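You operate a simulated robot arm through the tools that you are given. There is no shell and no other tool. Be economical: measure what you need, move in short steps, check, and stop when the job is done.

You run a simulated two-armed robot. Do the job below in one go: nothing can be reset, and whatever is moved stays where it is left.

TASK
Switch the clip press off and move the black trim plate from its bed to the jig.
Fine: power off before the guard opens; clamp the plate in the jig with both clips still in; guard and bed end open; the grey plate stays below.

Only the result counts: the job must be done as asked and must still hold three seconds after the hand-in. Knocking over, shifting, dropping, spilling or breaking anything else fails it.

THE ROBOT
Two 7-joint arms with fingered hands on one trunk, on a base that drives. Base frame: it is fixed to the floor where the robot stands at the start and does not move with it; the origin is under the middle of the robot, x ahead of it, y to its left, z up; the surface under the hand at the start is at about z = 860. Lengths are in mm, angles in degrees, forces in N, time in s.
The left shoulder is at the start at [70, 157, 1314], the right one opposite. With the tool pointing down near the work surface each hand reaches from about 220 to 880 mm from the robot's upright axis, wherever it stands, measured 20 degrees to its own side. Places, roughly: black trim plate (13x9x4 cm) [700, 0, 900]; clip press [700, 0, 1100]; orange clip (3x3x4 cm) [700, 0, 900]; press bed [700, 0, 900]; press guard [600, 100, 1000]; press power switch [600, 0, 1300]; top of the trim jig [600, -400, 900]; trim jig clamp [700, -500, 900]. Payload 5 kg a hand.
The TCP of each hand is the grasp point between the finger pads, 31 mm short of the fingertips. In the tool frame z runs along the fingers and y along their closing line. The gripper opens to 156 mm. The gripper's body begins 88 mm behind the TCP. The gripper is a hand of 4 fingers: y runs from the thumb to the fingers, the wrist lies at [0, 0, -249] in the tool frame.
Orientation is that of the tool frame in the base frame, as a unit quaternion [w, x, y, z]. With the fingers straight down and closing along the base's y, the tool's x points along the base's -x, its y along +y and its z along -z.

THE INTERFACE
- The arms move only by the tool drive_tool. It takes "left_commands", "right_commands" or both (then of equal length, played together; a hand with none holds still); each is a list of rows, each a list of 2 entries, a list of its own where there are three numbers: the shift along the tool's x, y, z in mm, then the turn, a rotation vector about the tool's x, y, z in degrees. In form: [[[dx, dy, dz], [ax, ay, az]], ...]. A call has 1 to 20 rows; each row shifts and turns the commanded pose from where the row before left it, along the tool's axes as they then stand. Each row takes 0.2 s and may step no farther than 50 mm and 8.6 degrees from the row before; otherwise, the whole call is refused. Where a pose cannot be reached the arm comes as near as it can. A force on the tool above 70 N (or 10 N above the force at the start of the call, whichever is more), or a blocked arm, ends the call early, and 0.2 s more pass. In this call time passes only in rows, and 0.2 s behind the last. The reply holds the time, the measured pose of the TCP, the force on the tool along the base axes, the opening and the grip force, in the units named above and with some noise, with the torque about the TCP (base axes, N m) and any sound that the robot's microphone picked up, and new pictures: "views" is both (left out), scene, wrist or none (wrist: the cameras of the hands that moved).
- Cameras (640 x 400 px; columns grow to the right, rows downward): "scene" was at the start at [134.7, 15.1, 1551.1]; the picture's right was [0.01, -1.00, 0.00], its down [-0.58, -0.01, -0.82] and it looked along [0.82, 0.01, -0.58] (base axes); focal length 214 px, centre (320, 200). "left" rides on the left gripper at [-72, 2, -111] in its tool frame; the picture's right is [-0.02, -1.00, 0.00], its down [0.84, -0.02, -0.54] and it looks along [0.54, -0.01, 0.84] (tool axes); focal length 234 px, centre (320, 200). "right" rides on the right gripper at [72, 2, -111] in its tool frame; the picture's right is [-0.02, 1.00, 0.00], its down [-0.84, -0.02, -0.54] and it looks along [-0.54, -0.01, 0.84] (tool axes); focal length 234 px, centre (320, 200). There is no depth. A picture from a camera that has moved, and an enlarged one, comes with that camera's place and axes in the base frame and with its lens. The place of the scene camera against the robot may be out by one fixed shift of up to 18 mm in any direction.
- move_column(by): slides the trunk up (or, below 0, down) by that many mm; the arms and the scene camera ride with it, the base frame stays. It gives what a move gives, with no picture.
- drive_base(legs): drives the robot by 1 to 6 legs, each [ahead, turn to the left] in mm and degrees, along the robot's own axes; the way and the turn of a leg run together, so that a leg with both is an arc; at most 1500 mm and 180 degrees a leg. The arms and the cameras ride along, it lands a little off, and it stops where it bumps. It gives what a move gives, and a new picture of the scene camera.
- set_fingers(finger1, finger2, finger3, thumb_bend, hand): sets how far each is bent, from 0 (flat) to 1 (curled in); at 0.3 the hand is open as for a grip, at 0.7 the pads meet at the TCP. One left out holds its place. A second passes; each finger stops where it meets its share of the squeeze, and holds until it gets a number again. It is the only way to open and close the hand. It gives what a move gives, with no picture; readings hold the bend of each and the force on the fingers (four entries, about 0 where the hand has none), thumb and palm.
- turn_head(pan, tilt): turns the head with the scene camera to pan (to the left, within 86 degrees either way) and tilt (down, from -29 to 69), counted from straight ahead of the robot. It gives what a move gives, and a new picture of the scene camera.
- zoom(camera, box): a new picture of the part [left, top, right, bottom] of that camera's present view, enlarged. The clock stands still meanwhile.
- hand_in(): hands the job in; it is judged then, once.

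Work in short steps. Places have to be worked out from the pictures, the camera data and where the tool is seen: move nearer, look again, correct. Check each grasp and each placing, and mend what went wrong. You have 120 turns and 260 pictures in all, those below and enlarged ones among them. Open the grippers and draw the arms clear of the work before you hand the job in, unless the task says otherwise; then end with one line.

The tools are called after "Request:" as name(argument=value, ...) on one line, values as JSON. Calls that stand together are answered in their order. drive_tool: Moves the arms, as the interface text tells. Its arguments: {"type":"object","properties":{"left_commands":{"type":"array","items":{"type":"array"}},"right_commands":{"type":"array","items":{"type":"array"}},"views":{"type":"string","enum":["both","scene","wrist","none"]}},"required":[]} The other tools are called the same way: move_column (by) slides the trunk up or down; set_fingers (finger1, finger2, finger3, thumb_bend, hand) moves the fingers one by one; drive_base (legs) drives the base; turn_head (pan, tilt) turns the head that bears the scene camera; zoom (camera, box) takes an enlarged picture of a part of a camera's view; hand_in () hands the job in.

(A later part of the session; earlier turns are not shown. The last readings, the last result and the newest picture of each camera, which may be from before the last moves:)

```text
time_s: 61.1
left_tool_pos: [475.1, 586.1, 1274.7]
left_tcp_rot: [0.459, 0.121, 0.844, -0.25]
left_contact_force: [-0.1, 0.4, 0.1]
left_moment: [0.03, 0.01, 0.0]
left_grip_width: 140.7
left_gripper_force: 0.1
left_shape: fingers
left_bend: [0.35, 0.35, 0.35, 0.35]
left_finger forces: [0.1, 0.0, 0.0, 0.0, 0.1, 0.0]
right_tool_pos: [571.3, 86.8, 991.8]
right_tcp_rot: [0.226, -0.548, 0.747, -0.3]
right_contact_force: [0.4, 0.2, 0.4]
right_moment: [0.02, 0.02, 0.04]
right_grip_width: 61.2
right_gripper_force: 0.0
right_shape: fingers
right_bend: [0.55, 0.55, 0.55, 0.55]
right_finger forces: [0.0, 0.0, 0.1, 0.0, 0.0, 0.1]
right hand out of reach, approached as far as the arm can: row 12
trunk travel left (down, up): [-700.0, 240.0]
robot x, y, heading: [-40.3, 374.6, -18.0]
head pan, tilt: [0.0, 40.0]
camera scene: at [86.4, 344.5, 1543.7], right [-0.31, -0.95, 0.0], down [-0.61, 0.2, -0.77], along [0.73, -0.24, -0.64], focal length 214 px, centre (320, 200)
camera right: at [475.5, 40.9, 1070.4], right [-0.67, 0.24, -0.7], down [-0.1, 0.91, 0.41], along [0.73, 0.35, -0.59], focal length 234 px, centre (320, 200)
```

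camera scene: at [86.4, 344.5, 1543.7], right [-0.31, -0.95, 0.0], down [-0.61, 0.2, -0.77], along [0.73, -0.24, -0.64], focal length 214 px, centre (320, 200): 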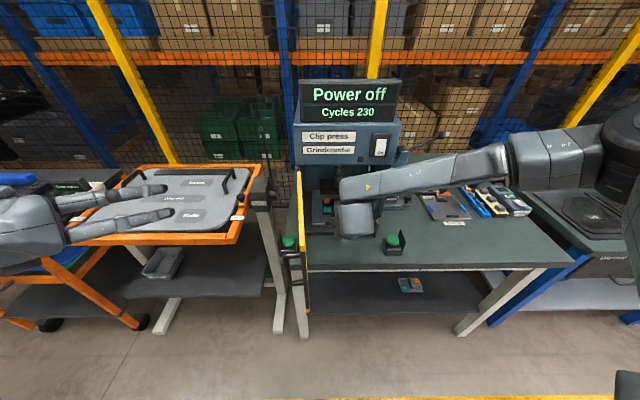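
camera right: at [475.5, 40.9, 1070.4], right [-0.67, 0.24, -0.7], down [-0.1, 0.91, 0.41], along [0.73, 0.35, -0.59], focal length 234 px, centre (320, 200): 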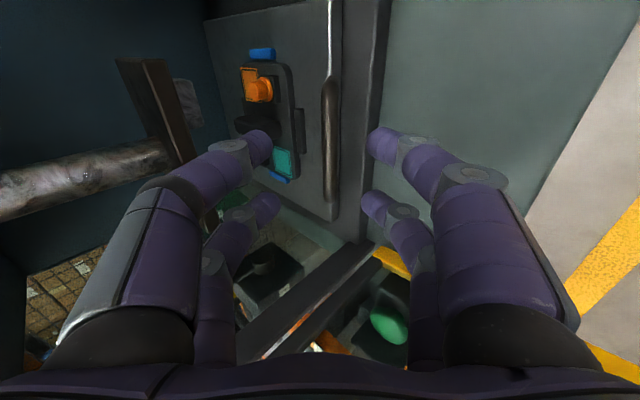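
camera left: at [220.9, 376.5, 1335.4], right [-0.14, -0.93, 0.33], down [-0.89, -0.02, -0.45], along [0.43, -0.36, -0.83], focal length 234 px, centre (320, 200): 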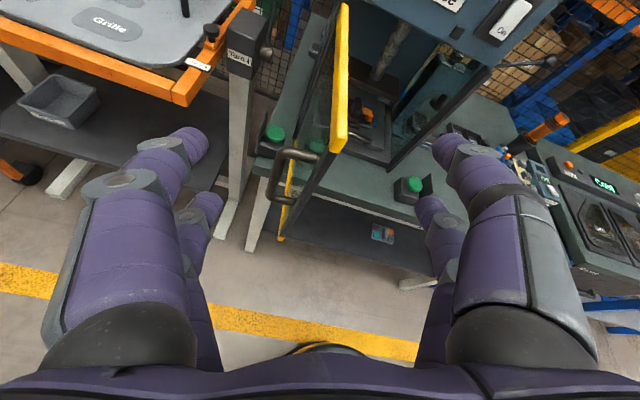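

View is excellent and matches the estimate (bar at [653, 83, 907]). The arm is near its reach, so I retract 80 mm and drive the base 80 mm forward.

Request:
drive_tool(right_commands=[[[0, 28.5, -28.5], [0, 0, 0]], [[0, 28.5, -28.5], [0, 0, 0]]], views="none")

Request:
drive_base(legs=[[80, 0]])

```text
time_s: 61.7
left_tool_pos: [473.7, 585.9, 1275.1]
left_tcp_rot: [0.459, 0.121, 0.844, -0.249]
left_contact_force: [0.2, -0.3, 0.0]
left_moment: [0.0, 0.0, 0.01]
left_grip_width: 140.7
left_gripper_force: 0.0
left_shape: fingers
left_bend: [0.35, 0.35, 0.35, 0.35]
left_finger forces: [0.0, 0.1, 0.0, 0.0, 0.0, 0.1]
right_tool_pos: [494.8, 110.2, 996.5]
right_tcp_rot: [0.226, -0.546, 0.748, -0.302]
right_contact_force: [0.0, -0.1, 0.8]
right_moment: [0.01, 0.0, -0.01]
right_grip_width: 61.3
right_gripper_force: 0.0
right_shape: fingers
right_bend: [0.55, 0.55, 0.55, 0.55]
right_finger forces: [0.0, 0.0, 0.0, 0.1, 0.0, 0.0]
trunk travel left (down, up): [-700.0, 240.0]
robot x, y, heading: [-40.6, 372.6, -18.1]
head pan, tilt: [0.0, 40.0]
```

```text
time_s: 62.7
left_tool_pos: [549.2, 561.8, 1274.0]
left_tcp_rot: [0.459, 0.121, 0.844, -0.25]
left_contact_force: [0.5, 0.3, -0.1]
left_moment: [0.0, 0.0, 0.03]
left_grip_width: 140.8
left_gripper_force: 0.0
left_shape: fingers
left_bend: [0.35, 0.35, 0.35, 0.35]
left_finger forces: [0.0, 0.0, 0.0, 0.0, 0.0, 0.0]
right_tool_pos: [570.0, 85.5, 996.8]
right_tcp_rot: [0.226, -0.547, 0.748, -0.301]
right_contact_force: [0.0, 0.0, -0.1]
right_moment: [0.0, 0.01, 0.0]
right_grip_width: 61.4
right_gripper_force: 0.0
right_shape: fingers
right_bend: [0.55, 0.55, 0.55, 0.55]
right_finger forces: [0.0, 0.1, 0.0, 0.0, 0.1, 0.0]
trunk travel left (down, up): [-700.0, 240.0]
robot x, y, heading: [33.9, 348.3, -18.2]
head pan, tilt: [0.0, 40.0]
camera scene: at [161.5, 320.8, 1543.8], right [-0.31, -0.95, 0.0], down [-0.61, 0.2, -0.77], along [0.73, -0.24, -0.64], focal length 214 px, centre (320, 200)
```

scene: 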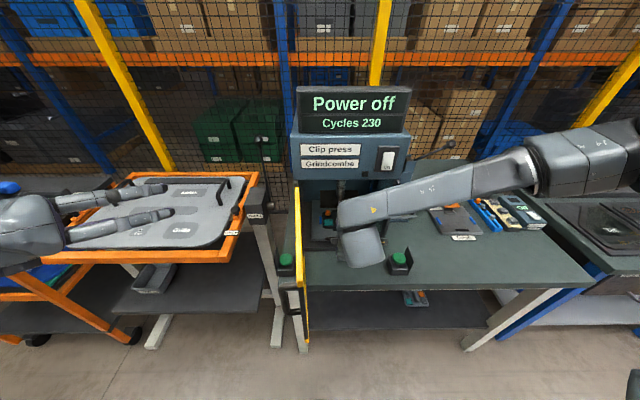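

Approach along the fingers to about 40 mm from the grasp point and look.

Request:
drive_tool(right_commands=[[[-10, 2.5, 10], [0, 0, 0]], [[-11, 2.5, 10], [0, 0, 0]], [[0, 0, 15], [0, 0, 0]], [[0, 0, 15], [0, 0, 0]], [[0, 0, 15], [0, 0, 0]]], views="wrist")

```text
time_s: 63.9
left_tool_pos: [550.2, 562.5, 1273.1]
left_tcp_rot: [0.459, 0.121, 0.844, -0.25]
left_contact_force: [0.1, -0.8, 1.4]
left_moment: [0.0, -0.01, 0.04]
left_grip_width: 140.5
left_gripper_force: 0.0
left_shape: fingers
left_bend: [0.35, 0.35, 0.35, 0.35]
left_finger forces: [0.1, 0.0, 0.0, 0.0, 0.0, 0.1]
right_tool_pos: [603.0, 72.4, 966.9]
right_tcp_rot: [0.227, -0.548, 0.747, -0.3]
right_contact_force: [-0.5, -0.1, 0.1]
right_moment: [-0.02, -0.01, 0.02]
right_grip_width: 61.3
right_gripper_force: 0.1
right_shape: fingers
right_bend: [0.55, 0.55, 0.55, 0.55]
right_finger forces: [0.0, 0.0, 0.0, 0.0, 0.1, 0.0]
right hand out of reach, approached as far as the arm can: row 2, 3, 4, 5
trunk travel left (down, up): [-700.0, 240.0]
robot x, y, heading: [36.1, 346.4, -18.3]
head pan, tilt: [0.0, 40.0]
camera right: at [506.6, 26.4, 1044.1], right [-0.68, 0.24, -0.7], down [-0.1, 0.91, 0.41], along [0.73, 0.35, -0.59], focal length 234 px, centre (320, 200)
```

right: 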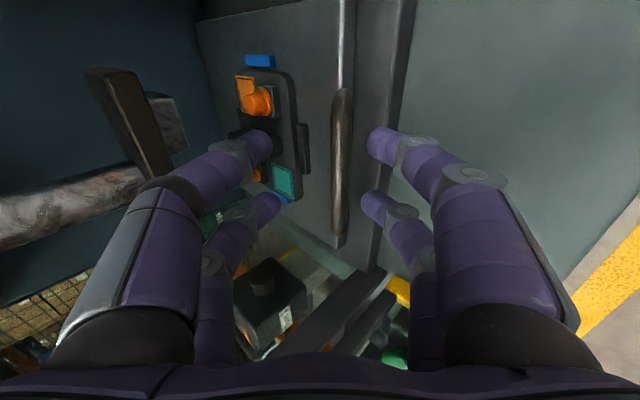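

Reach is the limit in yaw/lateral direction. I yaw the hand ~9° leftwards (easier for the wrist) and continue the approach.

Request:
drive_tool(right_commands=[[[0, 0, 0], [0, -5.9, -6.1]], [[-8, 0, 8], [0, 0, 0]], [[-8, 0, 8], [0, 0, 0]], [[0, 0, 8], [0, 0, 0]]], views="wrist")

```text
time_s: 64.9
left_tool_pos: [549.2, 560.9, 1274.6]
left_tcp_rot: [0.459, 0.121, 0.844, -0.249]
left_contact_force: [0.7, -0.6, 0.5]
left_moment: [-0.01, 0.0, 0.04]
left_grip_width: 140.7
left_gripper_force: 0.0
left_shape: fingers
left_bend: [0.35, 0.35, 0.35, 0.35]
left_finger forces: [0.0, 0.0, 0.1, 0.0, 0.1, 0.0]
right_tool_pos: [617.5, 77.6, 955.7]
right_tcp_rot: [0.248, -0.601, 0.704, -0.283]
right_contact_force: [-0.4, -0.6, -0.1]
right_moment: [-0.01, -0.04, 0.01]
right_grip_width: 61.5
right_gripper_force: 0.0
right_shape: fingers
right_bend: [0.55, 0.55, 0.55, 0.55]
right_finger forces: [0.0, 0.0, 0.0, 0.0, 0.0, 0.0]
right hand out of reach, approached as far as the arm can: row 3, 4
trunk travel left (down, up): [-700.0, 240.0]
robot x, y, heading: [35.3, 347.0, -18.2]
head pan, tilt: [0.0, 40.0]
camera right: at [528.5, 19.1, 1033.0], right [-0.7, 0.14, -0.7], down [-0.23, 0.88, 0.41], along [0.67, 0.45, -0.59], focal length 234 px, centre (320, 200)
```

right: 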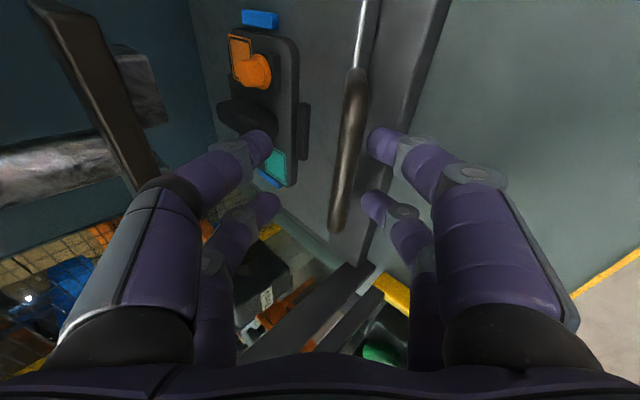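

Continue to the bar without further lateral shift.

Request:
drive_tool(right_commands=[[[0, 3, 9], [0, 0, 0]], [[0, 3, 9], [0, 0, 0]], [[0, 2, 9], [0, -2, -2]], [[0, 2, 9], [0, -2, -2]]], views="wrist")

```text
time_s: 65.9
left_tool_pos: [549.1, 561.6, 1275.1]
left_tcp_rot: [0.459, 0.121, 0.844, -0.25]
left_contact_force: [0.8, 0.6, 1.1]
left_moment: [0.03, 0.0, 0.02]
left_grip_width: 140.7
left_gripper_force: 0.1
left_shape: fingers
left_bend: [0.35, 0.35, 0.35, 0.35]
left_finger forces: [0.1, 0.0, 0.1, 0.1, 0.0, 0.0]
right_tool_pos: [627.3, 67.1, 936.5]
right_tcp_rot: [0.263, -0.636, 0.673, -0.272]
right_contact_force: [0.3, 1.3, 4.1]
right_moment: [0.09, 0.03, 0.02]
right_grip_width: 58.5
right_gripper_force: 1.5
right_shape: fingers
right_bend: [0.56, 0.56, 0.55, 0.55]
right_finger forces: [2.2, 1.5, 0.1, 0.0, 0.0, 0.1]
right hand out of reach, approached as far as the arm can: row 1, 2, 4
trunk travel left (down, up): [-700.0, 240.0]
robot x, y, heading: [32.7, 347.9, -17.9]
head pan, tilt: [0.0, 40.0]
camera right: at [544.3, -1.0, 1013.8], right [-0.71, 0.07, -0.7], down [-0.32, 0.85, 0.41], along [0.63, 0.52, -0.58], focal length 234 px, centre (320, 200)
```

right: 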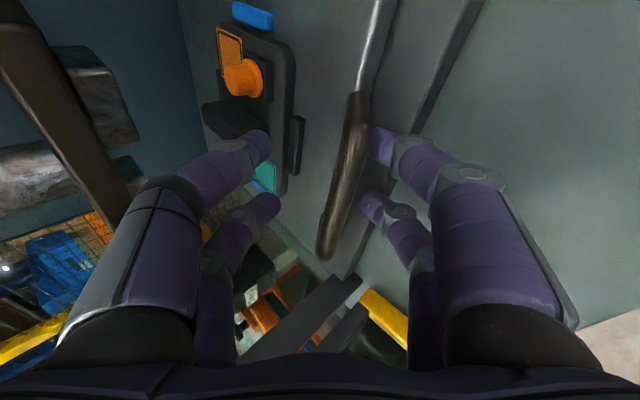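

The lower digits brush the bar's outer side; I shift 15 mm along +y to centre it, then advance.

Request:
drive_tool(right_commands=[[[0, 8, -4], [0, 0, 0]], [[0, 8, 0], [0, 0, 0]], [[0, 0, 8], [0, 0, 0]], [[0, 0, 8], [0, 0, 0]]], views="wrist")

```text
time_s: 66.9
left_tool_pos: [545.3, 563.4, 1274.6]
left_tcp_rot: [0.46, 0.121, 0.843, -0.251]
left_contact_force: [-0.4, 0.5, -0.7]
left_moment: [0.0, 0.01, 0.0]
left_grip_width: 140.8
left_gripper_force: 0.0
left_shape: fingers
left_bend: [0.35, 0.35, 0.35, 0.35]
left_finger forces: [0.1, 0.1, 0.0, 0.1, 0.0, 0.0]
right_tool_pos: [616.9, 62.3, 926.4]
right_tcp_rot: [0.263, -0.635, 0.674, -0.271]
right_contact_force: [-6.3, 7.7, 19.8]
right_moment: [0.3, 0.32, 0.07]
right_grip_width: 47.7
right_gripper_force: 10.1
right_shape: fingers
right_bend: [0.61, 0.6, 0.55, 0.55]
right_finger forces: [9.2, 11.4, 0.0, 0.0, 0.0, 0.0]
right hand out of reach, approached as far as the arm can: row 3, 4
trunk travel left (down, up): [-700.0, 240.0]
robot x, y, heading: [41.2, 349.8, -18.3]
head pan, tilt: [0.0, 40.0]
camera right: at [533.7, -5.5, 1004.1], right [-0.71, 0.07, -0.7], down [-0.32, 0.85, 0.41], along [0.63, 0.52, -0.58], focal length 234 px, centre (320, 200)
```

right: 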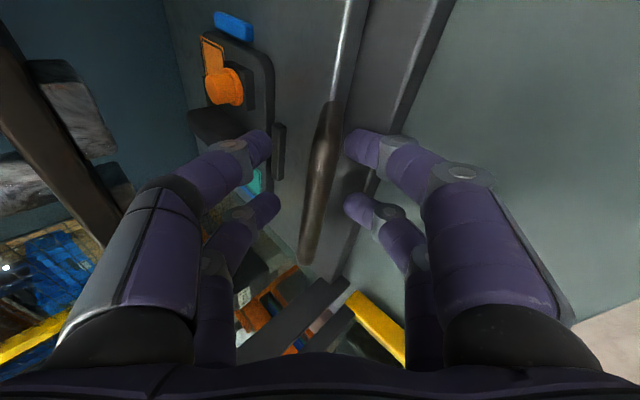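

The lower digits press on the bed base (20 N). I back off 30 mm, steepen the pitch to ~60°, and check.

Request:
drive_tool(right_commands=[[[0, 0, -15], [0, 0, 0]], [[0, 0, -20], [0, 0, 0]], [[0, 0, 0], [-7.5, 0, 0]], [[0, 0, 0], [-7.5, 0, 0]]], views="none")

Request:
set_fingers(hand="right", finger1=0.58, finger2=0.58, finger3=0.58, thumb_bend=0.58)

Request:
zoom(camera="right", box=[0, 0, 640, 400])

```text
time_s: 67.9
left_tool_pos: [549.1, 560.5, 1273.0]
left_tcp_rot: [0.459, 0.12, 0.844, -0.249]
left_contact_force: [0.3, 0.7, -0.5]
left_moment: [0.01, 0.03, 0.0]
left_grip_width: 140.8
left_gripper_force: 0.0
left_shape: fingers
left_bend: [0.35, 0.35, 0.35, 0.35]
left_finger forces: [0.0, 0.1, 0.1, 0.0, 0.0, 0.0]
right_tool_pos: [593.7, 62.3, 947.7]
right_tcp_rot: [0.176, -0.665, 0.703, -0.18]
right_contact_force: [0.0, -0.1, 0.0]
right_moment: [0.01, 0.01, 0.02]
right_grip_width: 60.7
right_gripper_force: 0.1
right_shape: fingers
right_bend: [0.55, 0.55, 0.55, 0.55]
right_finger forces: [0.0, 0.0, 0.0, 0.1, 0.1, 0.1]
trunk travel left (down, up): [-700.0, 240.0]
robot x, y, heading: [38.7, 348.4, -18.1]
head pan, tilt: [0.0, 40.0]
```

```text
time_s: 68.9
left_tool_pos: [550.0, 561.9, 1273.4]
left_tcp_rot: [0.458, 0.121, 0.844, -0.249]
left_contact_force: [-0.3, -0.2, 0.2]
left_moment: [0.01, 0.01, 0.02]
left_grip_width: 140.5
left_gripper_force: 0.1
left_shape: fingers
left_bend: [0.35, 0.35, 0.35, 0.35]
left_finger forces: [0.0, 0.1, 0.0, 0.0, 0.1, 0.0]
right_tool_pos: [594.4, 62.4, 948.5]
right_tcp_rot: [0.177, -0.664, 0.704, -0.181]
right_contact_force: [-0.1, 0.7, -0.6]
right_moment: [-0.02, 0.02, 0.02]
right_grip_width: 53.6
right_gripper_force: 0.0
right_shape: fingers
right_bend: [0.57, 0.57, 0.57, 0.57]
right_finger forces: [0.0, 0.0, 0.1, 0.1, 0.1, 0.1]
trunk travel left (down, up): [-700.0, 240.0]
robot x, y, heading: [33.3, 348.7, -18.0]
head pan, tilt: [0.0, 40.0]
```

```text
1.00 times, centred on (320, 200) of right (not enlarged: the box is as wide or as high as the picture)
camera zoom: at [534.4, -6.7, 1044.1], right [-0.87, 0.08, -0.49], down [-0.2, 0.85, 0.49], along [0.45, 0.53, -0.72], focal length 234 px, centre (320, 200)
```

zoom: 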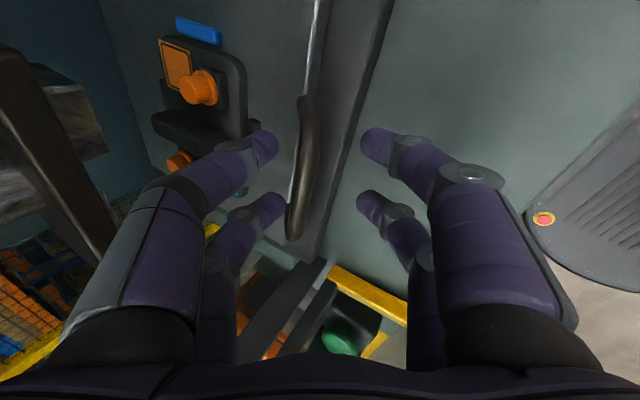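

Better posture. The bar is low over the bed base (z≈896), so I'll pinch it with the fingertips: shift inward 20 mm and go down along the fingers.

Request:
drive_tool(right_commands=[[[0, -10, 0], [0, 0, 0]], [[0, -10, 0], [0, 0, 0]], [[0, 0, 12], [0, 0, 0]], [[0, 0, 12], [0, 0, 0]], [[0, 0, 10], [0, 0, 0]]], views="wrist")

```text
time_s: 70.1
left_tool_pos: [548.4, 562.2, 1274.5]
left_tcp_rot: [0.46, 0.121, 0.844, -0.25]
left_contact_force: [-0.2, 0.2, -0.4]
left_moment: [-0.01, 0.01, -0.02]
left_grip_width: 140.9
left_gripper_force: 0.1
left_shape: fingers
left_bend: [0.35, 0.35, 0.35, 0.35]
left_finger forces: [0.1, 0.0, 0.0, 0.0, 0.0, 0.0]
right_tool_pos: [626.3, 58.2, 932.4]
right_tcp_rot: [0.178, -0.664, 0.703, -0.181]
right_contact_force: [-1.0, 1.5, 2.6]
right_moment: [-0.04, 0.04, -0.01]
right_grip_width: 50.9
right_gripper_force: 1.7
right_shape: fingers
right_bend: [0.58, 0.57, 0.57, 0.57]
right_finger forces: [2.9, 0.0, 0.0, 0.0, 0.0, 0.1]
trunk travel left (down, up): [-700.0, 240.0]
robot x, y, heading: [41.9, 345.0, -18.2]
head pan, tilt: [0.0, 40.0]
camera right: at [565.6, -10.1, 1027.0], right [-0.87, 0.08, -0.49], down [-0.2, 0.85, 0.49], along [0.45, 0.53, -0.72], focal length 234 px, centre (320, 200)
```

right: 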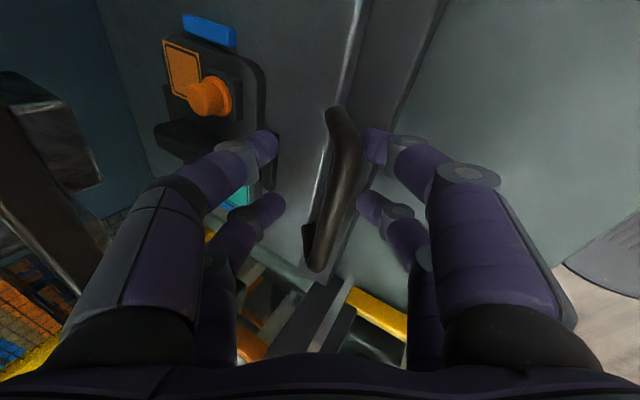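

The bar now passes in front of the outer fingertip, i.e. it's between the digits. I shift out 8 mm and go 8 mm deeper.

Request:
drive_tool(right_commands=[[[0, 8, 0], [0, 0, 0]], [[0, 0, 8], [0, 0, 0]]], views="none")

Request:
set_fingers(hand="right", finger1=0.75, finger2=0.75, finger3=0.75, thumb_bend=0.75)

Request:
zoom(camera="right", box=[0, 0, 640, 400])

```text
time_s: 70.7
left_tool_pos: [547.7, 562.7, 1274.4]
left_tcp_rot: [0.46, 0.12, 0.844, -0.249]
left_contact_force: [0.0, -0.4, 0.4]
left_moment: [-0.04, -0.02, 0.01]
left_grip_width: 140.9
left_gripper_force: 0.1
left_shape: fingers
left_bend: [0.35, 0.35, 0.35, 0.35]
left_finger forces: [0.0, 0.1, 0.1, 0.0, 0.1, 0.0]
right_tool_pos: [618.6, 59.0, 924.3]
right_tcp_rot: [0.179, -0.664, 0.703, -0.181]
right_contact_force: [-3.0, 1.9, 9.8]
right_moment: [-0.07, 0.13, -0.08]
right_grip_width: 42.6
right_gripper_force: 5.1
right_shape: fingers
right_bend: [0.61, 0.57, 0.57, 0.57]
right_finger forces: [9.9, 0.1, 0.0, 0.0, 0.0, 0.1]
right hand out of reach, approached as far as the arm can: row 2
trunk travel left (down, up): [-700.0, 240.0]
robot x, y, heading: [34.8, 346.2, -18.3]
head pan, tilt: [0.0, 40.0]
```

```text
time_s: 71.7
left_tool_pos: [549.1, 562.9, 1274.3]
left_tcp_rot: [0.459, 0.121, 0.844, -0.25]
left_contact_force: [0.1, -0.9, -0.5]
left_moment: [0.01, 0.01, 0.0]
left_grip_width: 140.6
left_gripper_force: 0.1
left_shape: fingers
left_bend: [0.35, 0.35, 0.35, 0.35]
left_finger forces: [0.1, 0.0, 0.0, 0.0, 0.0, 0.1]
right_tool_pos: [618.5, 58.0, 923.4]
right_tcp_rot: [0.177, -0.664, 0.704, -0.181]
right_contact_force: [-5.8, 3.2, -2.0]
right_moment: [-0.03, 0.26, 0.2]
right_grip_width: 3.7
right_gripper_force: 12.4
right_shape: fingers
right_bend: [0.71, 0.61, 0.74, 0.72]
right_finger forces: [5.8, 8.1, 2.4, 0.0, 9.0, 0.1]
trunk travel left (down, up): [-700.0, 240.0]
robot x, y, heading: [39.3, 346.5, -18.0]
head pan, tilt: [0.0, 40.0]
```

```text
1.00 times, centred on (320, 200) of right (not enlarged: the box is as wide or as high as the picture)
camera zoom: at [558.8, -11.9, 1018.5], right [-0.87, 0.08, -0.49], down [-0.2, 0.85, 0.49], along [0.45, 0.53, -0.72], focal length 234 px, centre (320, 200)
```

zoom: 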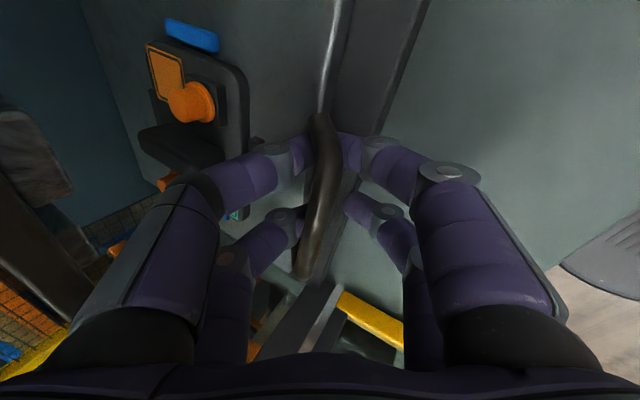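

The digits have closed around the bar. Pull the sled straight out, 60 mm first.

Request:
drive_tool(right_commands=[[[-3.8, 12.7, -7.1], [0, 0, 0]], [[-3.8, 12.7, -7.1], [0, 0, 0]], [[-3.8, 12.7, -7.1], [0, 0, 0]], [[-3.8, 12.7, -7.1], [0, 0, 0]]])

```text
time_s: 72.7
left_tool_pos: [548.9, 562.7, 1273.2]
left_tcp_rot: [0.458, 0.12, 0.845, -0.25]
left_contact_force: [0.2, -0.6, 0.0]
left_moment: [0.01, -0.01, 0.0]
left_grip_width: 140.7
left_gripper_force: 0.0
left_shape: fingers
left_bend: [0.35, 0.35, 0.35, 0.35]
left_finger forces: [0.1, 0.0, 0.0, 0.0, 0.0, 0.1]
right_tool_pos: [562.0, 75.8, 923.8]
right_tcp_rot: [0.176, -0.664, 0.704, -0.181]
right_contact_force: [2.9, 1.8, -1.8]
right_moment: [0.03, -0.13, 0.0]
right_grip_width: 0.7
right_gripper_force: 9.4
right_shape: fingers
right_bend: [0.72, 0.68, 0.74, 0.73]
right_finger forces: [6.5, 0.0, 3.6, 0.0, 9.1, 0.0]
trunk travel left (down, up): [-700.0, 240.0]
robot x, y, heading: [35.8, 349.1, -18.0]
head pan, tilt: [0.0, 40.0]
camera scene: at [161.2, 321.2, 1543.7], right [-0.31, -0.95, 0.0], down [-0.61, 0.2, -0.77], along [0.73, -0.24, -0.64], focal length 214 px, centre (320, 200)
camera right: at [503.4, 7.0, 1018.7], right [-0.87, 0.08, -0.49], down [-0.2, 0.85, 0.49], along [0.45, 0.53, -0.72], focal length 234 px, centre (320, 200)
```

scene: 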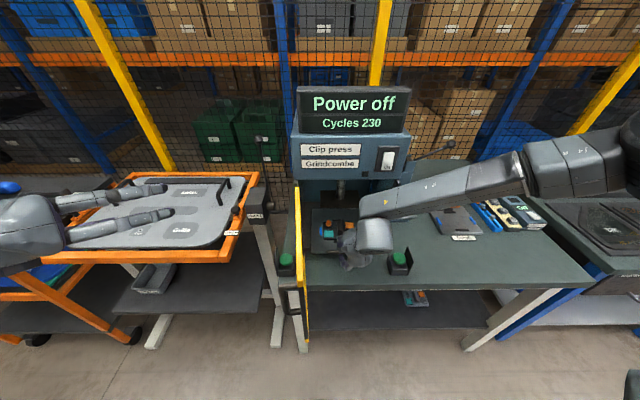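
right: 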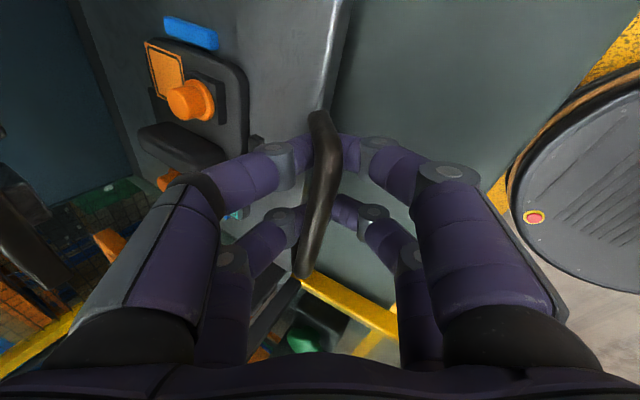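

Sled slides freely. Pull on.

Request:
drive_tool(right_commands=[[[-3.8, 12.7, -7.1], [0, 0, 0]], [[-3.8, 12.7, -7.1], [0, 0, 0]], [[-3.8, 12.7, -7.1], [0, 0, 0]], [[-3.8, 12.7, -7.1], [0, 0, 0]], [[-3.8, 12.7, -7.1], [0, 0, 0]], [[-3.8, 12.7, -7.1], [0, 0, 0]], [[-3.8, 12.7, -7.1], [0, 0, 0]]])

```text
time_s: 74.3
left_tool_pos: [549.5, 562.1, 1273.4]
left_tcp_rot: [0.458, 0.12, 0.844, -0.25]
left_contact_force: [0.2, -0.7, 0.7]
left_moment: [0.0, 0.05, -0.01]
left_grip_width: 140.6
left_gripper_force: 0.0
left_shape: fingers
left_bend: [0.35, 0.35, 0.35, 0.35]
left_finger forces: [0.0, 0.1, 0.0, 0.1, 0.1, 0.1]
right_tool_pos: [462.1, 108.4, 923.2]
right_tcp_rot: [0.176, -0.664, 0.704, -0.18]
right_contact_force: [3.8, 6.8, -6.0]
right_moment: [0.2, -0.05, 0.06]
right_grip_width: 0.6
right_gripper_force: 9.0
right_shape: fingers
right_bend: [0.72, 0.68, 0.74, 0.73]
right_finger forces: [8.7, 0.0, 3.7, 0.0, 6.2, 0.1]
trunk travel left (down, up): [-700.0, 240.0]
robot x, y, heading: [39.5, 351.3, -17.9]
head pan, tilt: [0.0, 40.0]
camera scene: at [162.1, 321.4, 1543.6], right [-0.31, -0.95, 0.0], down [-0.61, 0.2, -0.77], along [0.73, -0.24, -0.64], focal length 214 px, centre (320, 200)
camera right: at [402.3, 38.8, 1019.2], right [-0.87, 0.08, -0.49], down [-0.2, 0.85, 0.49], along [0.45, 0.53, -0.72], focal length 234 px, centre (320, 200)
```

scene: 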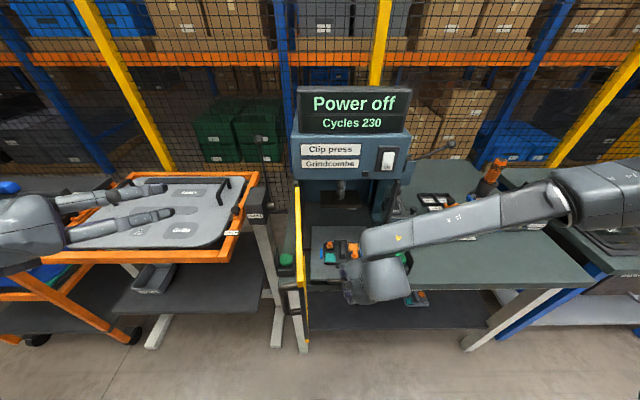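
right: 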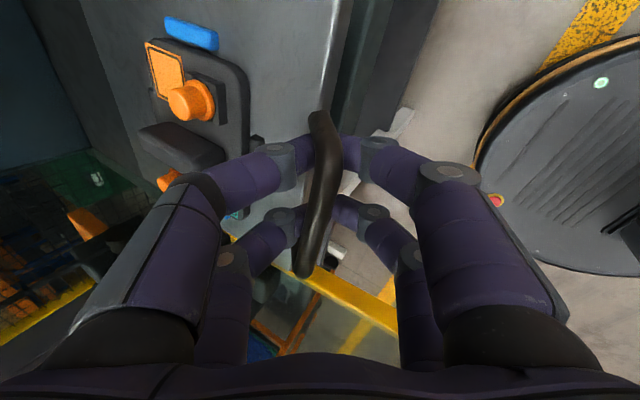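

Pulled 165 mm. A little more, watching for the end stop.

Request:
drive_tool(right_commands=[[[-2.5, 8.4, -4.7], [0, 0, 0]], [[-2.5, 8.4, -4.7], [0, 0, 0]], [[-2.5, 8.4, -4.7], [0, 0, 0]]], views="scene")

Request:
zoom(camera="scene", box=[280, 180, 460, 310])

```text
time_s: 75.1
left_tool_pos: [549.5, 562.3, 1273.3]
left_tcp_rot: [0.459, 0.121, 0.844, -0.249]
left_contact_force: [-0.2, -0.7, -0.5]
left_moment: [-0.01, 0.0, 0.0]
left_grip_width: 140.8
left_gripper_force: 0.0
left_shape: fingers
left_bend: [0.35, 0.35, 0.35, 0.35]
left_finger forces: [0.0, 0.1, 0.0, 0.1, 0.0, 0.0]
right_tool_pos: [434.1, 117.0, 924.0]
right_tcp_rot: [0.177, -0.663, 0.705, -0.182]
right_contact_force: [2.9, 1.1, 0.7]
right_moment: [-0.02, -0.1, -0.02]
right_grip_width: 0.0
right_gripper_force: 9.2
right_shape: fingers
right_bend: [0.72, 0.68, 0.74, 0.73]
right_finger forces: [5.8, 0.1, 3.7, 0.0, 9.7, 0.0]
trunk travel left (down, up): [-700.0, 240.0]
robot x, y, heading: [36.5, 350.7, -18.2]
head pan, tilt: [0.0, 40.0]
camera scene: at [161.7, 320.8, 1543.8], right [-0.31, -0.95, 0.0], down [-0.61, 0.2, -0.77], along [0.73, -0.24, -0.64], focal length 214 px, centre (320, 200)
```

scene: 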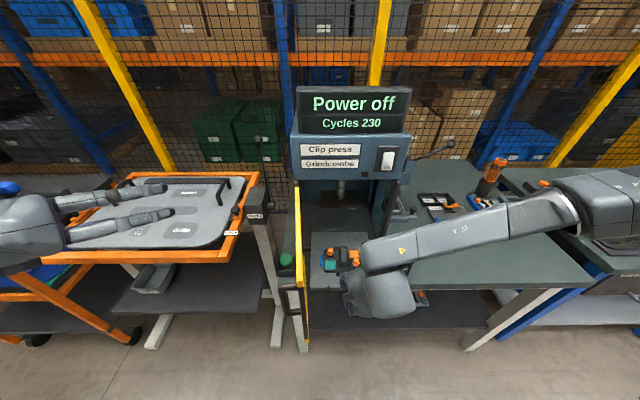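

```text
3.08 times, centred on (370, 245) of scene
camera zoom: at [161.7, 320.8, 1543.8], right [-0.31, -0.95, 0.0], down [-0.61, 0.2, -0.77], along [0.73, -0.24, -0.64], focal length 660 px, centre (166, 62)
```

zoom: 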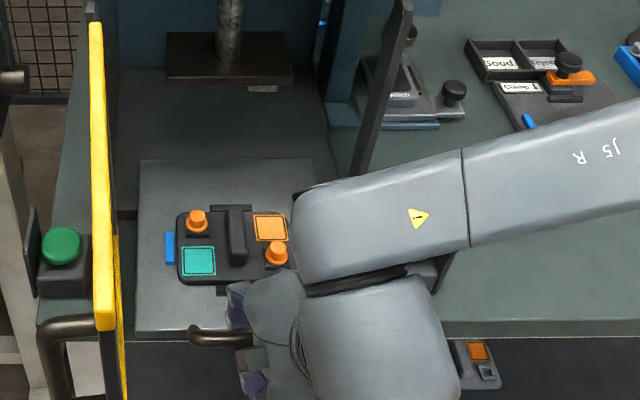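

Still no stop; the plate centre is at about [568, 99, 905]. I pull another 40 mm gently so it clears the press head.

Request:
drive_tool(right_commands=[[[-2, 6.8, -3.8], [0, 0, 0]], [[-2, 6.8, -3.8], [0, 0, 0]], [[-2, 6.8, -3.8], [0, 0, 0]], [[-2, 6.8, -3.8], [0, 0, 0]], [[-2, 6.8, -3.8], [0, 0, 0]]], views="scene")

```text
time_s: 76.3
left_tool_pos: [553.2, 559.8, 1272.6]
left_tcp_rot: [0.456, 0.121, 0.846, -0.25]
left_contact_force: [0.4, -0.4, 0.7]
left_moment: [0.0, 0.01, -0.01]
left_grip_width: 140.7
left_gripper_force: 0.0
left_shape: fingers
left_bend: [0.35, 0.35, 0.35, 0.35]
left_finger forces: [0.0, 0.0, 0.1, 0.0, 0.1, 0.0]
right_tool_pos: [402.6, 126.1, 922.0]
right_tcp_rot: [0.177, -0.662, 0.704, -0.183]
right_contact_force: [27.4, -14.2, -2.1]
right_moment: [0.06, 0.17, -0.26]
right_grip_width: 0.6
right_gripper_force: 15.8
right_shape: fingers
right_bend: [0.74, 0.69, 0.63, 0.67]
right_finger forces: [0.1, 0.1, 15.4, 0.1, 16.9, 0.0]
trunk travel left (down, up): [-700.0, 240.0]
robot x, y, heading: [39.0, 348.0, -18.1]
head pan, tilt: [0.0, 40.0]
camera scene: at [167.2, 318.2, 1543.2], right [-0.31, -0.95, 0.0], down [-0.61, 0.2, -0.76], along [0.73, -0.24, -0.65], focal length 214 px, centre (320, 200)
```

scene: 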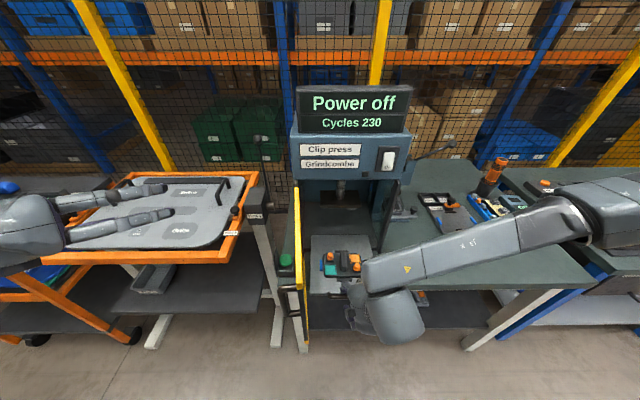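

End stop reached (31 N). Open the hand and back out up along the fingers.

Request:
set_fingers(hand="right", finger1=0.52, finger2=0.52, finger3=0.52, thumb_bend=0.52)

Request:
drive_tool(right_commands=[[[0, 0, -20], [0, 0, 0]], [[0, 0, -30], [0, 0, 0]], [[0, 0, -40], [0, 0, 0]], [[0, 0, -40], [0, 0, 0]], [[0, 0, -40], [0, 0, 0]]])

```text
time_s: 77.3
left_tool_pos: [550.1, 560.8, 1273.5]
left_tcp_rot: [0.458, 0.12, 0.845, -0.249]
left_contact_force: [-0.4, -0.9, -0.1]
left_moment: [0.01, 0.02, -0.01]
left_grip_width: 140.5
left_gripper_force: 0.2
left_shape: fingers
left_bend: [0.35, 0.35, 0.35, 0.35]
left_finger forces: [0.0, 0.0, 0.0, 0.0, 0.1, 0.1]
right_tool_pos: [396.0, 129.1, 922.6]
right_tcp_rot: [0.177, -0.663, 0.704, -0.181]
right_contact_force: [0.2, 0.1, 0.3]
right_moment: [0.0, 0.02, 0.04]
right_grip_width: 72.2
right_gripper_force: 0.1
right_shape: fingers
right_bend: [0.52, 0.52, 0.52, 0.52]
right_finger forces: [0.0, 0.0, 0.0, 0.0, 0.0, 0.0]
trunk travel left (down, up): [-700.0, 240.0]
robot x, y, heading: [35.7, 350.4, -18.5]
head pan, tilt: [0.0, 40.0]
```

```text
time_s: 78.5
left_tool_pos: [545.9, 561.2, 1275.8]
left_tcp_rot: [0.46, 0.121, 0.844, -0.249]
left_contact_force: [-0.7, -0.4, 0.2]
left_moment: [0.03, 0.02, 0.04]
left_grip_width: 140.8
left_gripper_force: 0.0
left_shape: fingers
left_bend: [0.35, 0.35, 0.35, 0.35]
left_finger forces: [0.1, 0.0, 0.0, 0.0, 0.0, 0.1]
right_tool_pos: [400.8, 137.9, 1054.9]
right_tcp_rot: [0.179, -0.664, 0.704, -0.181]
right_contact_force: [-0.1, -0.3, 0.2]
right_moment: [0.0, -0.06, 0.04]
right_grip_width: 72.9
right_gripper_force: 0.1
right_shape: fingers
right_bend: [0.52, 0.52, 0.52, 0.52]
right_finger forces: [0.1, 0.0, 0.0, 0.0, 0.0, 0.1]
right hand out of reach, approached as far as the arm can: row 2, 3, 4, 5
trunk travel left (down, up): [-700.0, 240.0]
robot x, y, heading: [37.6, 349.9, -18.1]
head pan, tilt: [0.0, 40.0]
camera scene: at [158.1, 319.7, 1543.9], right [-0.31, -0.95, 0.0], down [-0.61, 0.2, -0.77], along [0.73, -0.24, -0.64], focal length 214 px, centre (320, 200)
camera right: at [341.9, 69.8, 1150.5], right [-0.87, 0.08, -0.49], down [-0.2, 0.85, 0.49], along [0.45, 0.53, -0.72], focal length 234 px, centre (320, 200)
```

scene: 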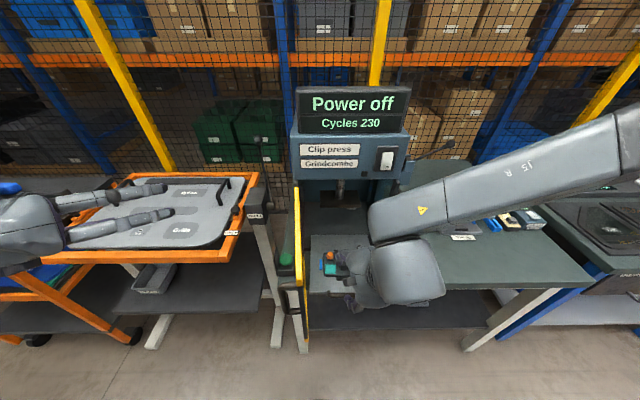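
right: 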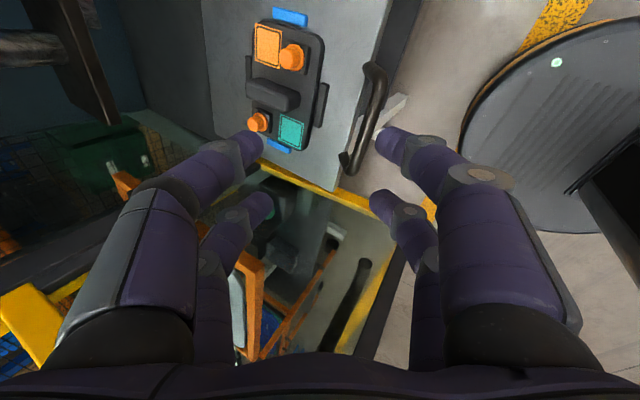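

Sled is fully out, plate free. Now I rotate the right hand back to tool-down with closing across the plate's rib.

Request:
drive_tool(right_commands=[[[0, -20, -20], [0, 0, 0]], [[0, -20, -20], [0, 0, 0]], [[0, 0, 0], [0, 0, 8.5]], [[0, 0, 0], [0, 0, 8.5]], [[0, 0, 0], [0, 0, 8.5]], [[0, 0, 0], [0, 0, 8.5]], [[0, 0, 0], [0, 0, 8.5]], [[0, 0, 0], [0, 0, 8.5]], [[0, 0, 0], [0, 0, 8.5]], [[0, 0, 0], [0, 0, 8.5]], [[0, 0, 0], [0, 0, 8.5]], [[0, 0, 0], [0, 0, 8.5]], [[0, 0, 0], [0, 8, 0]], [[0, 0, 0], [0, 8, 0]], [[0, 0, 0], [0, 8, 0]], [[0, 0, 0], [0, 5, 0]]], views="wrist")

```text
time_s: 81.9
left_tool_pos: [549.3, 561.8, 1273.4]
left_tcp_rot: [0.46, 0.121, 0.844, -0.249]
left_contact_force: [0.2, -1.0, 0.9]
left_moment: [-0.01, -0.02, 0.0]
left_grip_width: 141.0
left_gripper_force: 0.0
left_shape: fingers
left_bend: [0.35, 0.35, 0.35, 0.35]
left_finger forces: [0.1, 0.0, 0.1, 0.0, 0.0, 0.0]
right_tool_pos: [422.1, 136.7, 1111.3]
right_tcp_rot: [0.001, -0.01, 1.0, -0.017]
right_contact_force: [-0.5, 0.1, 0.9]
right_moment: [0.0, 0.01, 0.01]
right_grip_width: 72.9
right_gripper_force: 0.0
right_shape: fingers
right_bend: [0.52, 0.52, 0.52, 0.52]
right_finger forces: [0.0, 0.0, 0.0, 0.0, 0.1, 0.0]
trunk travel left (down, up): [-700.0, 240.0]
robot x, y, heading: [39.3, 348.1, -18.1]
head pan, tilt: [0.0, 40.0]
camera right: at [349.7, 141.5, 1221.7], right [0.0, 1.0, -0.03], down [0.84, 0.01, 0.55], along [0.55, -0.03, -0.84], focal length 234 px, centre (320, 200)
```

right: 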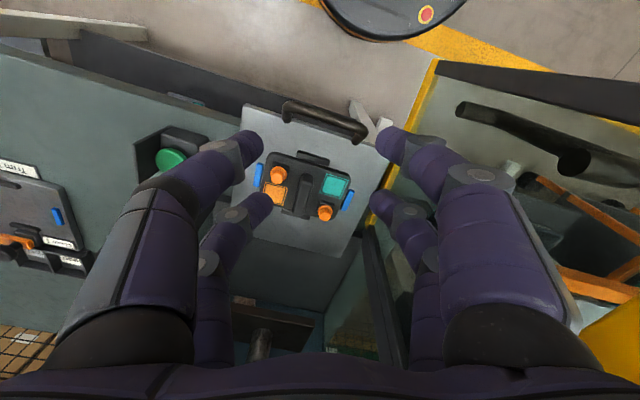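

Plate centre ≈ [535, 106]. I yaw to −18° and move above the plate at z≈1010.

Request:
drive_tool(right_commands=[[[-22, -6, 10], [0, 0, 0]], [[-22, -6, 10], [0, 0, 0]], [[-22, -6, 10], [0, 0, 0]], [[-22, -6, 10], [0, 0, 0]], [[-25, -7, 10], [0, 0, 0]], [[0, 0, 25], [0, 0, 8.5]], [[0, 0, 25], [0, 0, 8.5]]], views="both")

Request:
zoom(camera="right", box=[220, 120, 420, 260])

```text
time_s: 83.5
left_tool_pos: [548.4, 561.5, 1274.7]
left_tcp_rot: [0.46, 0.121, 0.844, -0.249]
left_contact_force: [-0.7, 0.1, -0.6]
left_moment: [0.01, -0.01, -0.01]
left_grip_width: 140.7
left_gripper_force: 0.0
left_shape: fingers
left_bend: [0.35, 0.35, 0.35, 0.35]
left_finger forces: [0.1, 0.0, 0.0, 0.1, 0.0, 0.1]
right_tool_pos: [534.1, 105.8, 1011.8]
right_tcp_rot: [0.005, 0.138, 0.99, -0.016]
right_contact_force: [0.8, -0.2, -0.3]
right_moment: [0.01, 0.01, -0.01]
right_grip_width: 73.1
right_gripper_force: 0.0
right_shape: fingers
right_bend: [0.52, 0.52, 0.52, 0.52]
right_finger forces: [0.0, 0.0, 0.0, 0.0, 0.0, 0.1]
trunk travel left (down, up): [-700.0, 240.0]
robot x, y, heading: [34.1, 352.0, -18.0]
head pan, tilt: [0.0, 40.0]
camera scene: at [159.9, 320.9, 1543.9], right [-0.31, -0.95, 0.0], down [-0.61, 0.2, -0.77], along [0.73, -0.24, -0.64], focal length 214 px, centre (320, 200)
camera right: at [465.2, 131.3, 1122.0], right [0.3, 0.95, -0.03], down [0.8, -0.23, 0.56], along [0.53, -0.19, -0.83], focal length 234 px, centre (320, 200)
```

scene: 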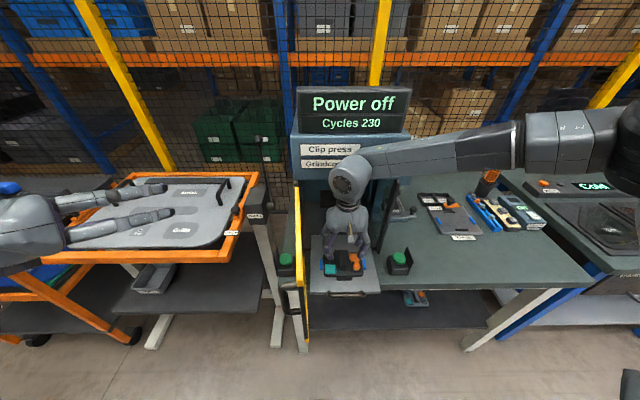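
right: 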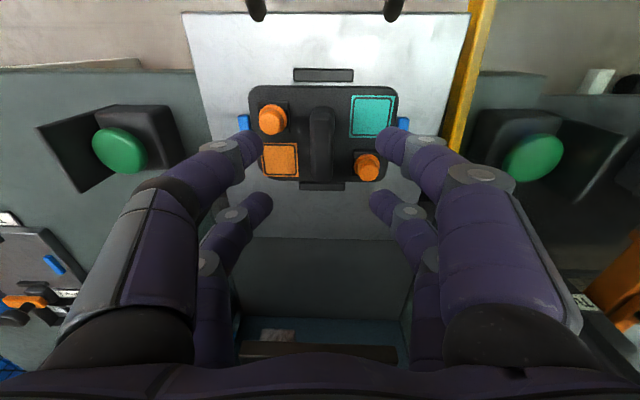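

```text
2.86 times, centred on (320, 190) of right
camera zoom: at [465.2, 131.3, 1122.0], right [0.3, 0.95, -0.03], down [0.8, -0.23, 0.56], along [0.53, -0.19, -0.83], focal length 669 px, centre (320, 229)
```

zoom: 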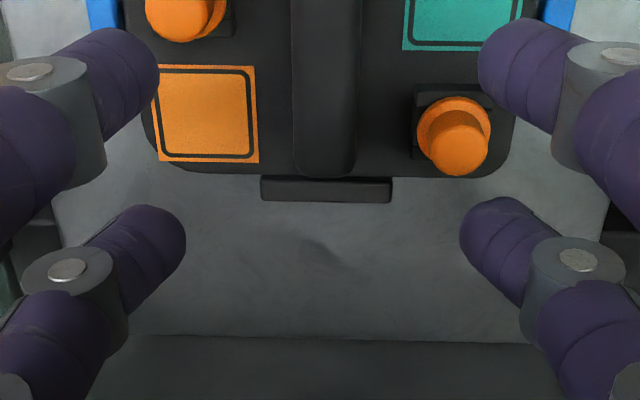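

Yaw is well aligned with the rib. I zoom to judge clip heights versus the rib, since digits must fit between them.

Request:
zoom(camera="right", box=[235, 60, 415, 200])

Request:
zoom(camera="scene", box=[305, 235, 385, 300])

```text
2.86 times, centred on (325, 130) of right
camera zoom: at [465.2, 131.3, 1122.0], right [0.3, 0.95, -0.03], down [0.8, -0.23, 0.56], along [0.53, -0.19, -0.83], focal length 669 px, centre (306, 400)
```

zoom: 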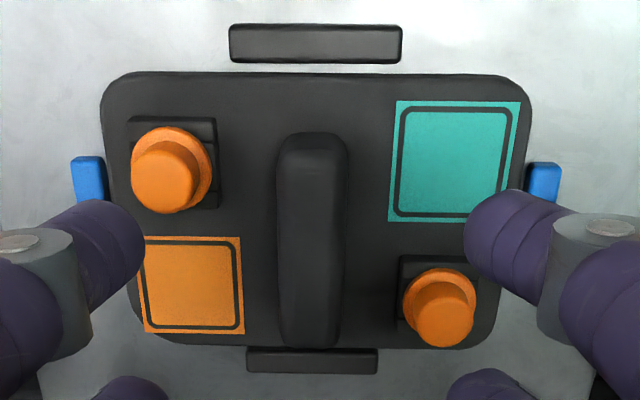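

```text
6.15 times, centred on (345, 268) of scene
camera zoom: at [159.9, 320.9, 1543.9], right [-0.31, -0.95, 0.0], down [-0.61, 0.2, -0.77], along [0.73, -0.24, -0.64], focal length 1320 px, centre (166, -215)
```

zoom: 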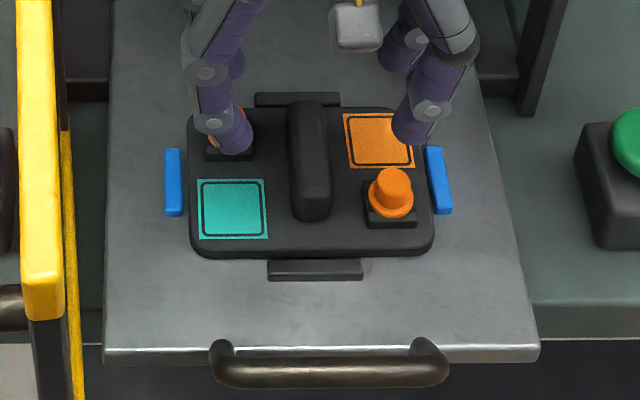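

Pinching with all four digits would crowd the clips. I'll pinch the rib's middle with the inner pair (finger2 + finger3) only, other pair wide open, hand shifted 20 mm outward, then descend partially.

Request:
set_fingers(hand="right", finger1=0.3, thumb_bend=0.3, finger2=0.54, finger3=0.54)

Request:
drive_tool(right_commands=[[[20, -1.7, 10], [0, 0, 0]], [[0, 0, 20], [0, 0, 0]]], views="wrist")

```text
time_s: 84.5
left_tool_pos: [548.3, 560.6, 1274.8]
left_tcp_rot: [0.46, 0.12, 0.844, -0.25]
left_contact_force: [-0.6, 0.1, -0.4]
left_moment: [0.01, 0.02, -0.01]
left_grip_width: 140.6
left_gripper_force: 0.0
left_shape: fingers
left_bend: [0.35, 0.35, 0.35, 0.35]
left_finger forces: [0.0, 0.0, 0.0, 0.0, 0.1, 0.0]
right_tool_pos: [534.9, 105.4, 1012.2]
right_tcp_rot: [0.005, 0.137, 0.99, -0.017]
right_contact_force: [0.5, -0.2, 0.1]
right_moment: [0.02, -0.03, -0.02]
right_grip_width: 159.6
right_gripper_force: 0.0
right_shape: fingers
right_bend: [0.3, 0.54, 0.54, 0.3]
right_finger forces: [0.0, 0.0, 0.0, 0.0, 0.0, 0.1]
trunk travel left (down, up): [-700.0, 240.0]
robot x, y, heading: [38.3, 345.6, -17.9]
head pan, tilt: [0.0, 40.0]
```

```text
time_s: 85.1
left_tool_pos: [550.1, 561.4, 1272.8]
left_tcp_rot: [0.459, 0.12, 0.844, -0.248]
left_contact_force: [0.6, 0.1, -0.7]
left_moment: [0.01, 0.01, -0.02]
left_grip_width: 140.4
left_gripper_force: 0.1
left_shape: fingers
left_bend: [0.35, 0.35, 0.35, 0.35]
left_finger forces: [0.1, 0.1, 0.0, 0.1, 0.0, 0.0]
right_tool_pos: [515.8, 107.5, 981.8]
right_tcp_rot: [0.005, 0.137, 0.99, -0.016]
right_contact_force: [0.6, 0.5, 0.3]
right_moment: [0.01, -0.01, -0.01]
right_grip_width: 159.5
right_gripper_force: 0.0
right_shape: fingers
right_bend: [0.3, 0.54, 0.54, 0.3]
right_finger forces: [0.0, 0.1, 0.0, 0.0, 0.1, 0.0]
trunk travel left (down, up): [-700.0, 240.0]
robot x, y, heading: [34.2, 345.6, -18.3]
head pan, tilt: [0.0, 40.0]
camera right: at [447.1, 133.0, 1091.2], right [0.3, 0.95, -0.03], down [0.8, -0.23, 0.56], along [0.52, -0.19, -0.83], focal length 234 px, centre (320, 200)
```

right: 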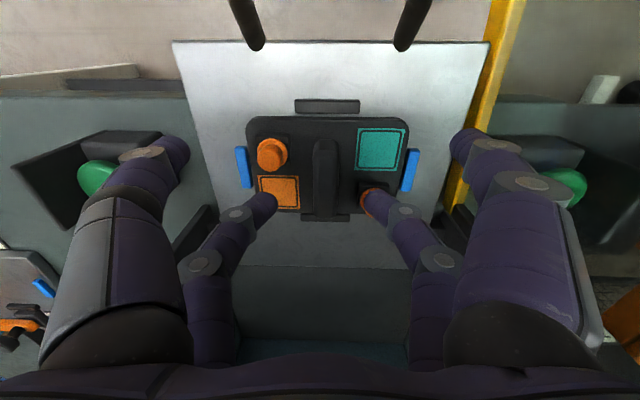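

Digit pair lines up with the rib middle to within ~5 mm; small correction, then descend 25 mm more.

Request:
drive_tool(right_commands=[[[4, 3.5, 10], [0, 0, 0]], [[0, 0, 15], [0, 0, 0]]], views="both")

Request:
zoom(camera="scene", box=[305, 235, 385, 300])

```text
time_s: 85.7
left_tool_pos: [548.7, 561.2, 1273.5]
left_tcp_rot: [0.459, 0.12, 0.844, -0.249]
left_contact_force: [0.3, -0.1, 0.4]
left_moment: [0.04, -0.02, -0.02]
left_grip_width: 140.7
left_gripper_force: 0.0
left_shape: fingers
left_bend: [0.35, 0.35, 0.35, 0.35]
left_finger forces: [0.1, 0.0, 0.1, 0.0, 0.0, 0.0]
right_tool_pos: [510.8, 107.5, 956.9]
right_tcp_rot: [0.005, 0.137, 0.99, -0.015]
right_contact_force: [1.0, -0.3, -0.6]
right_moment: [0.02, -0.01, 0.01]
right_grip_width: 159.8
right_gripper_force: 0.0
right_shape: fingers
right_bend: [0.3, 0.54, 0.54, 0.3]
right_finger forces: [0.0, 0.0, 0.0, 0.0, 0.0, 0.1]
right hand out of reach, approached as far as the arm can: row 2
trunk travel left (down, up): [-700.0, 240.0]
robot x, y, heading: [36.4, 348.0, -18.0]
head pan, tilt: [0.0, 40.0]
camera scene: at [162.2, 320.1, 1543.7], right [-0.31, -0.95, 0.0], down [-0.61, 0.2, -0.77], along [0.73, -0.24, -0.64], focal length 214 px, centre (320, 200)
camera right: at [441.8, 133.6, 1068.0], right [0.3, 0.95, -0.03], down [0.8, -0.23, 0.56], along [0.53, -0.19, -0.83], focal length 234 px, centre (320, 200)
```

scene: 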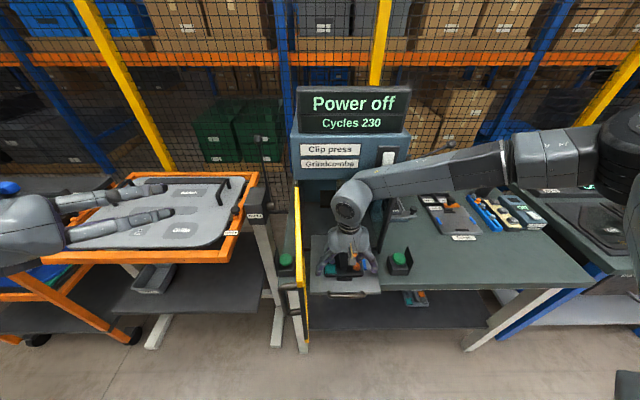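
right: 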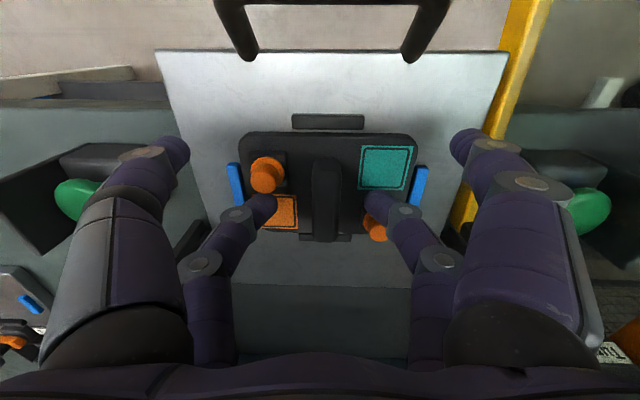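

```text
6.15 times, centred on (345, 268) of scene
camera zoom: at [162.2, 320.1, 1543.7], right [-0.31, -0.95, 0.0], down [-0.61, 0.2, -0.77], along [0.73, -0.24, -0.64], focal length 1320 px, centre (166, -215)
```

zoom: 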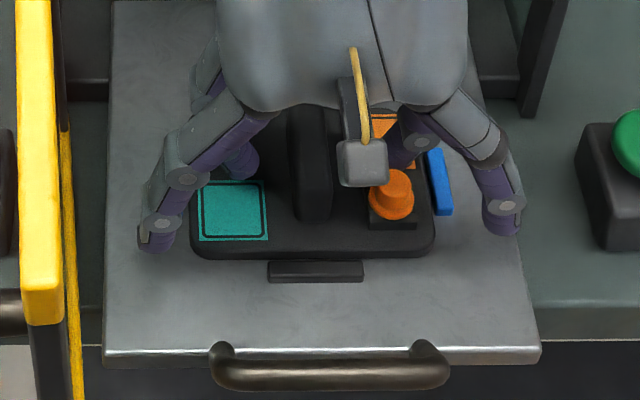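

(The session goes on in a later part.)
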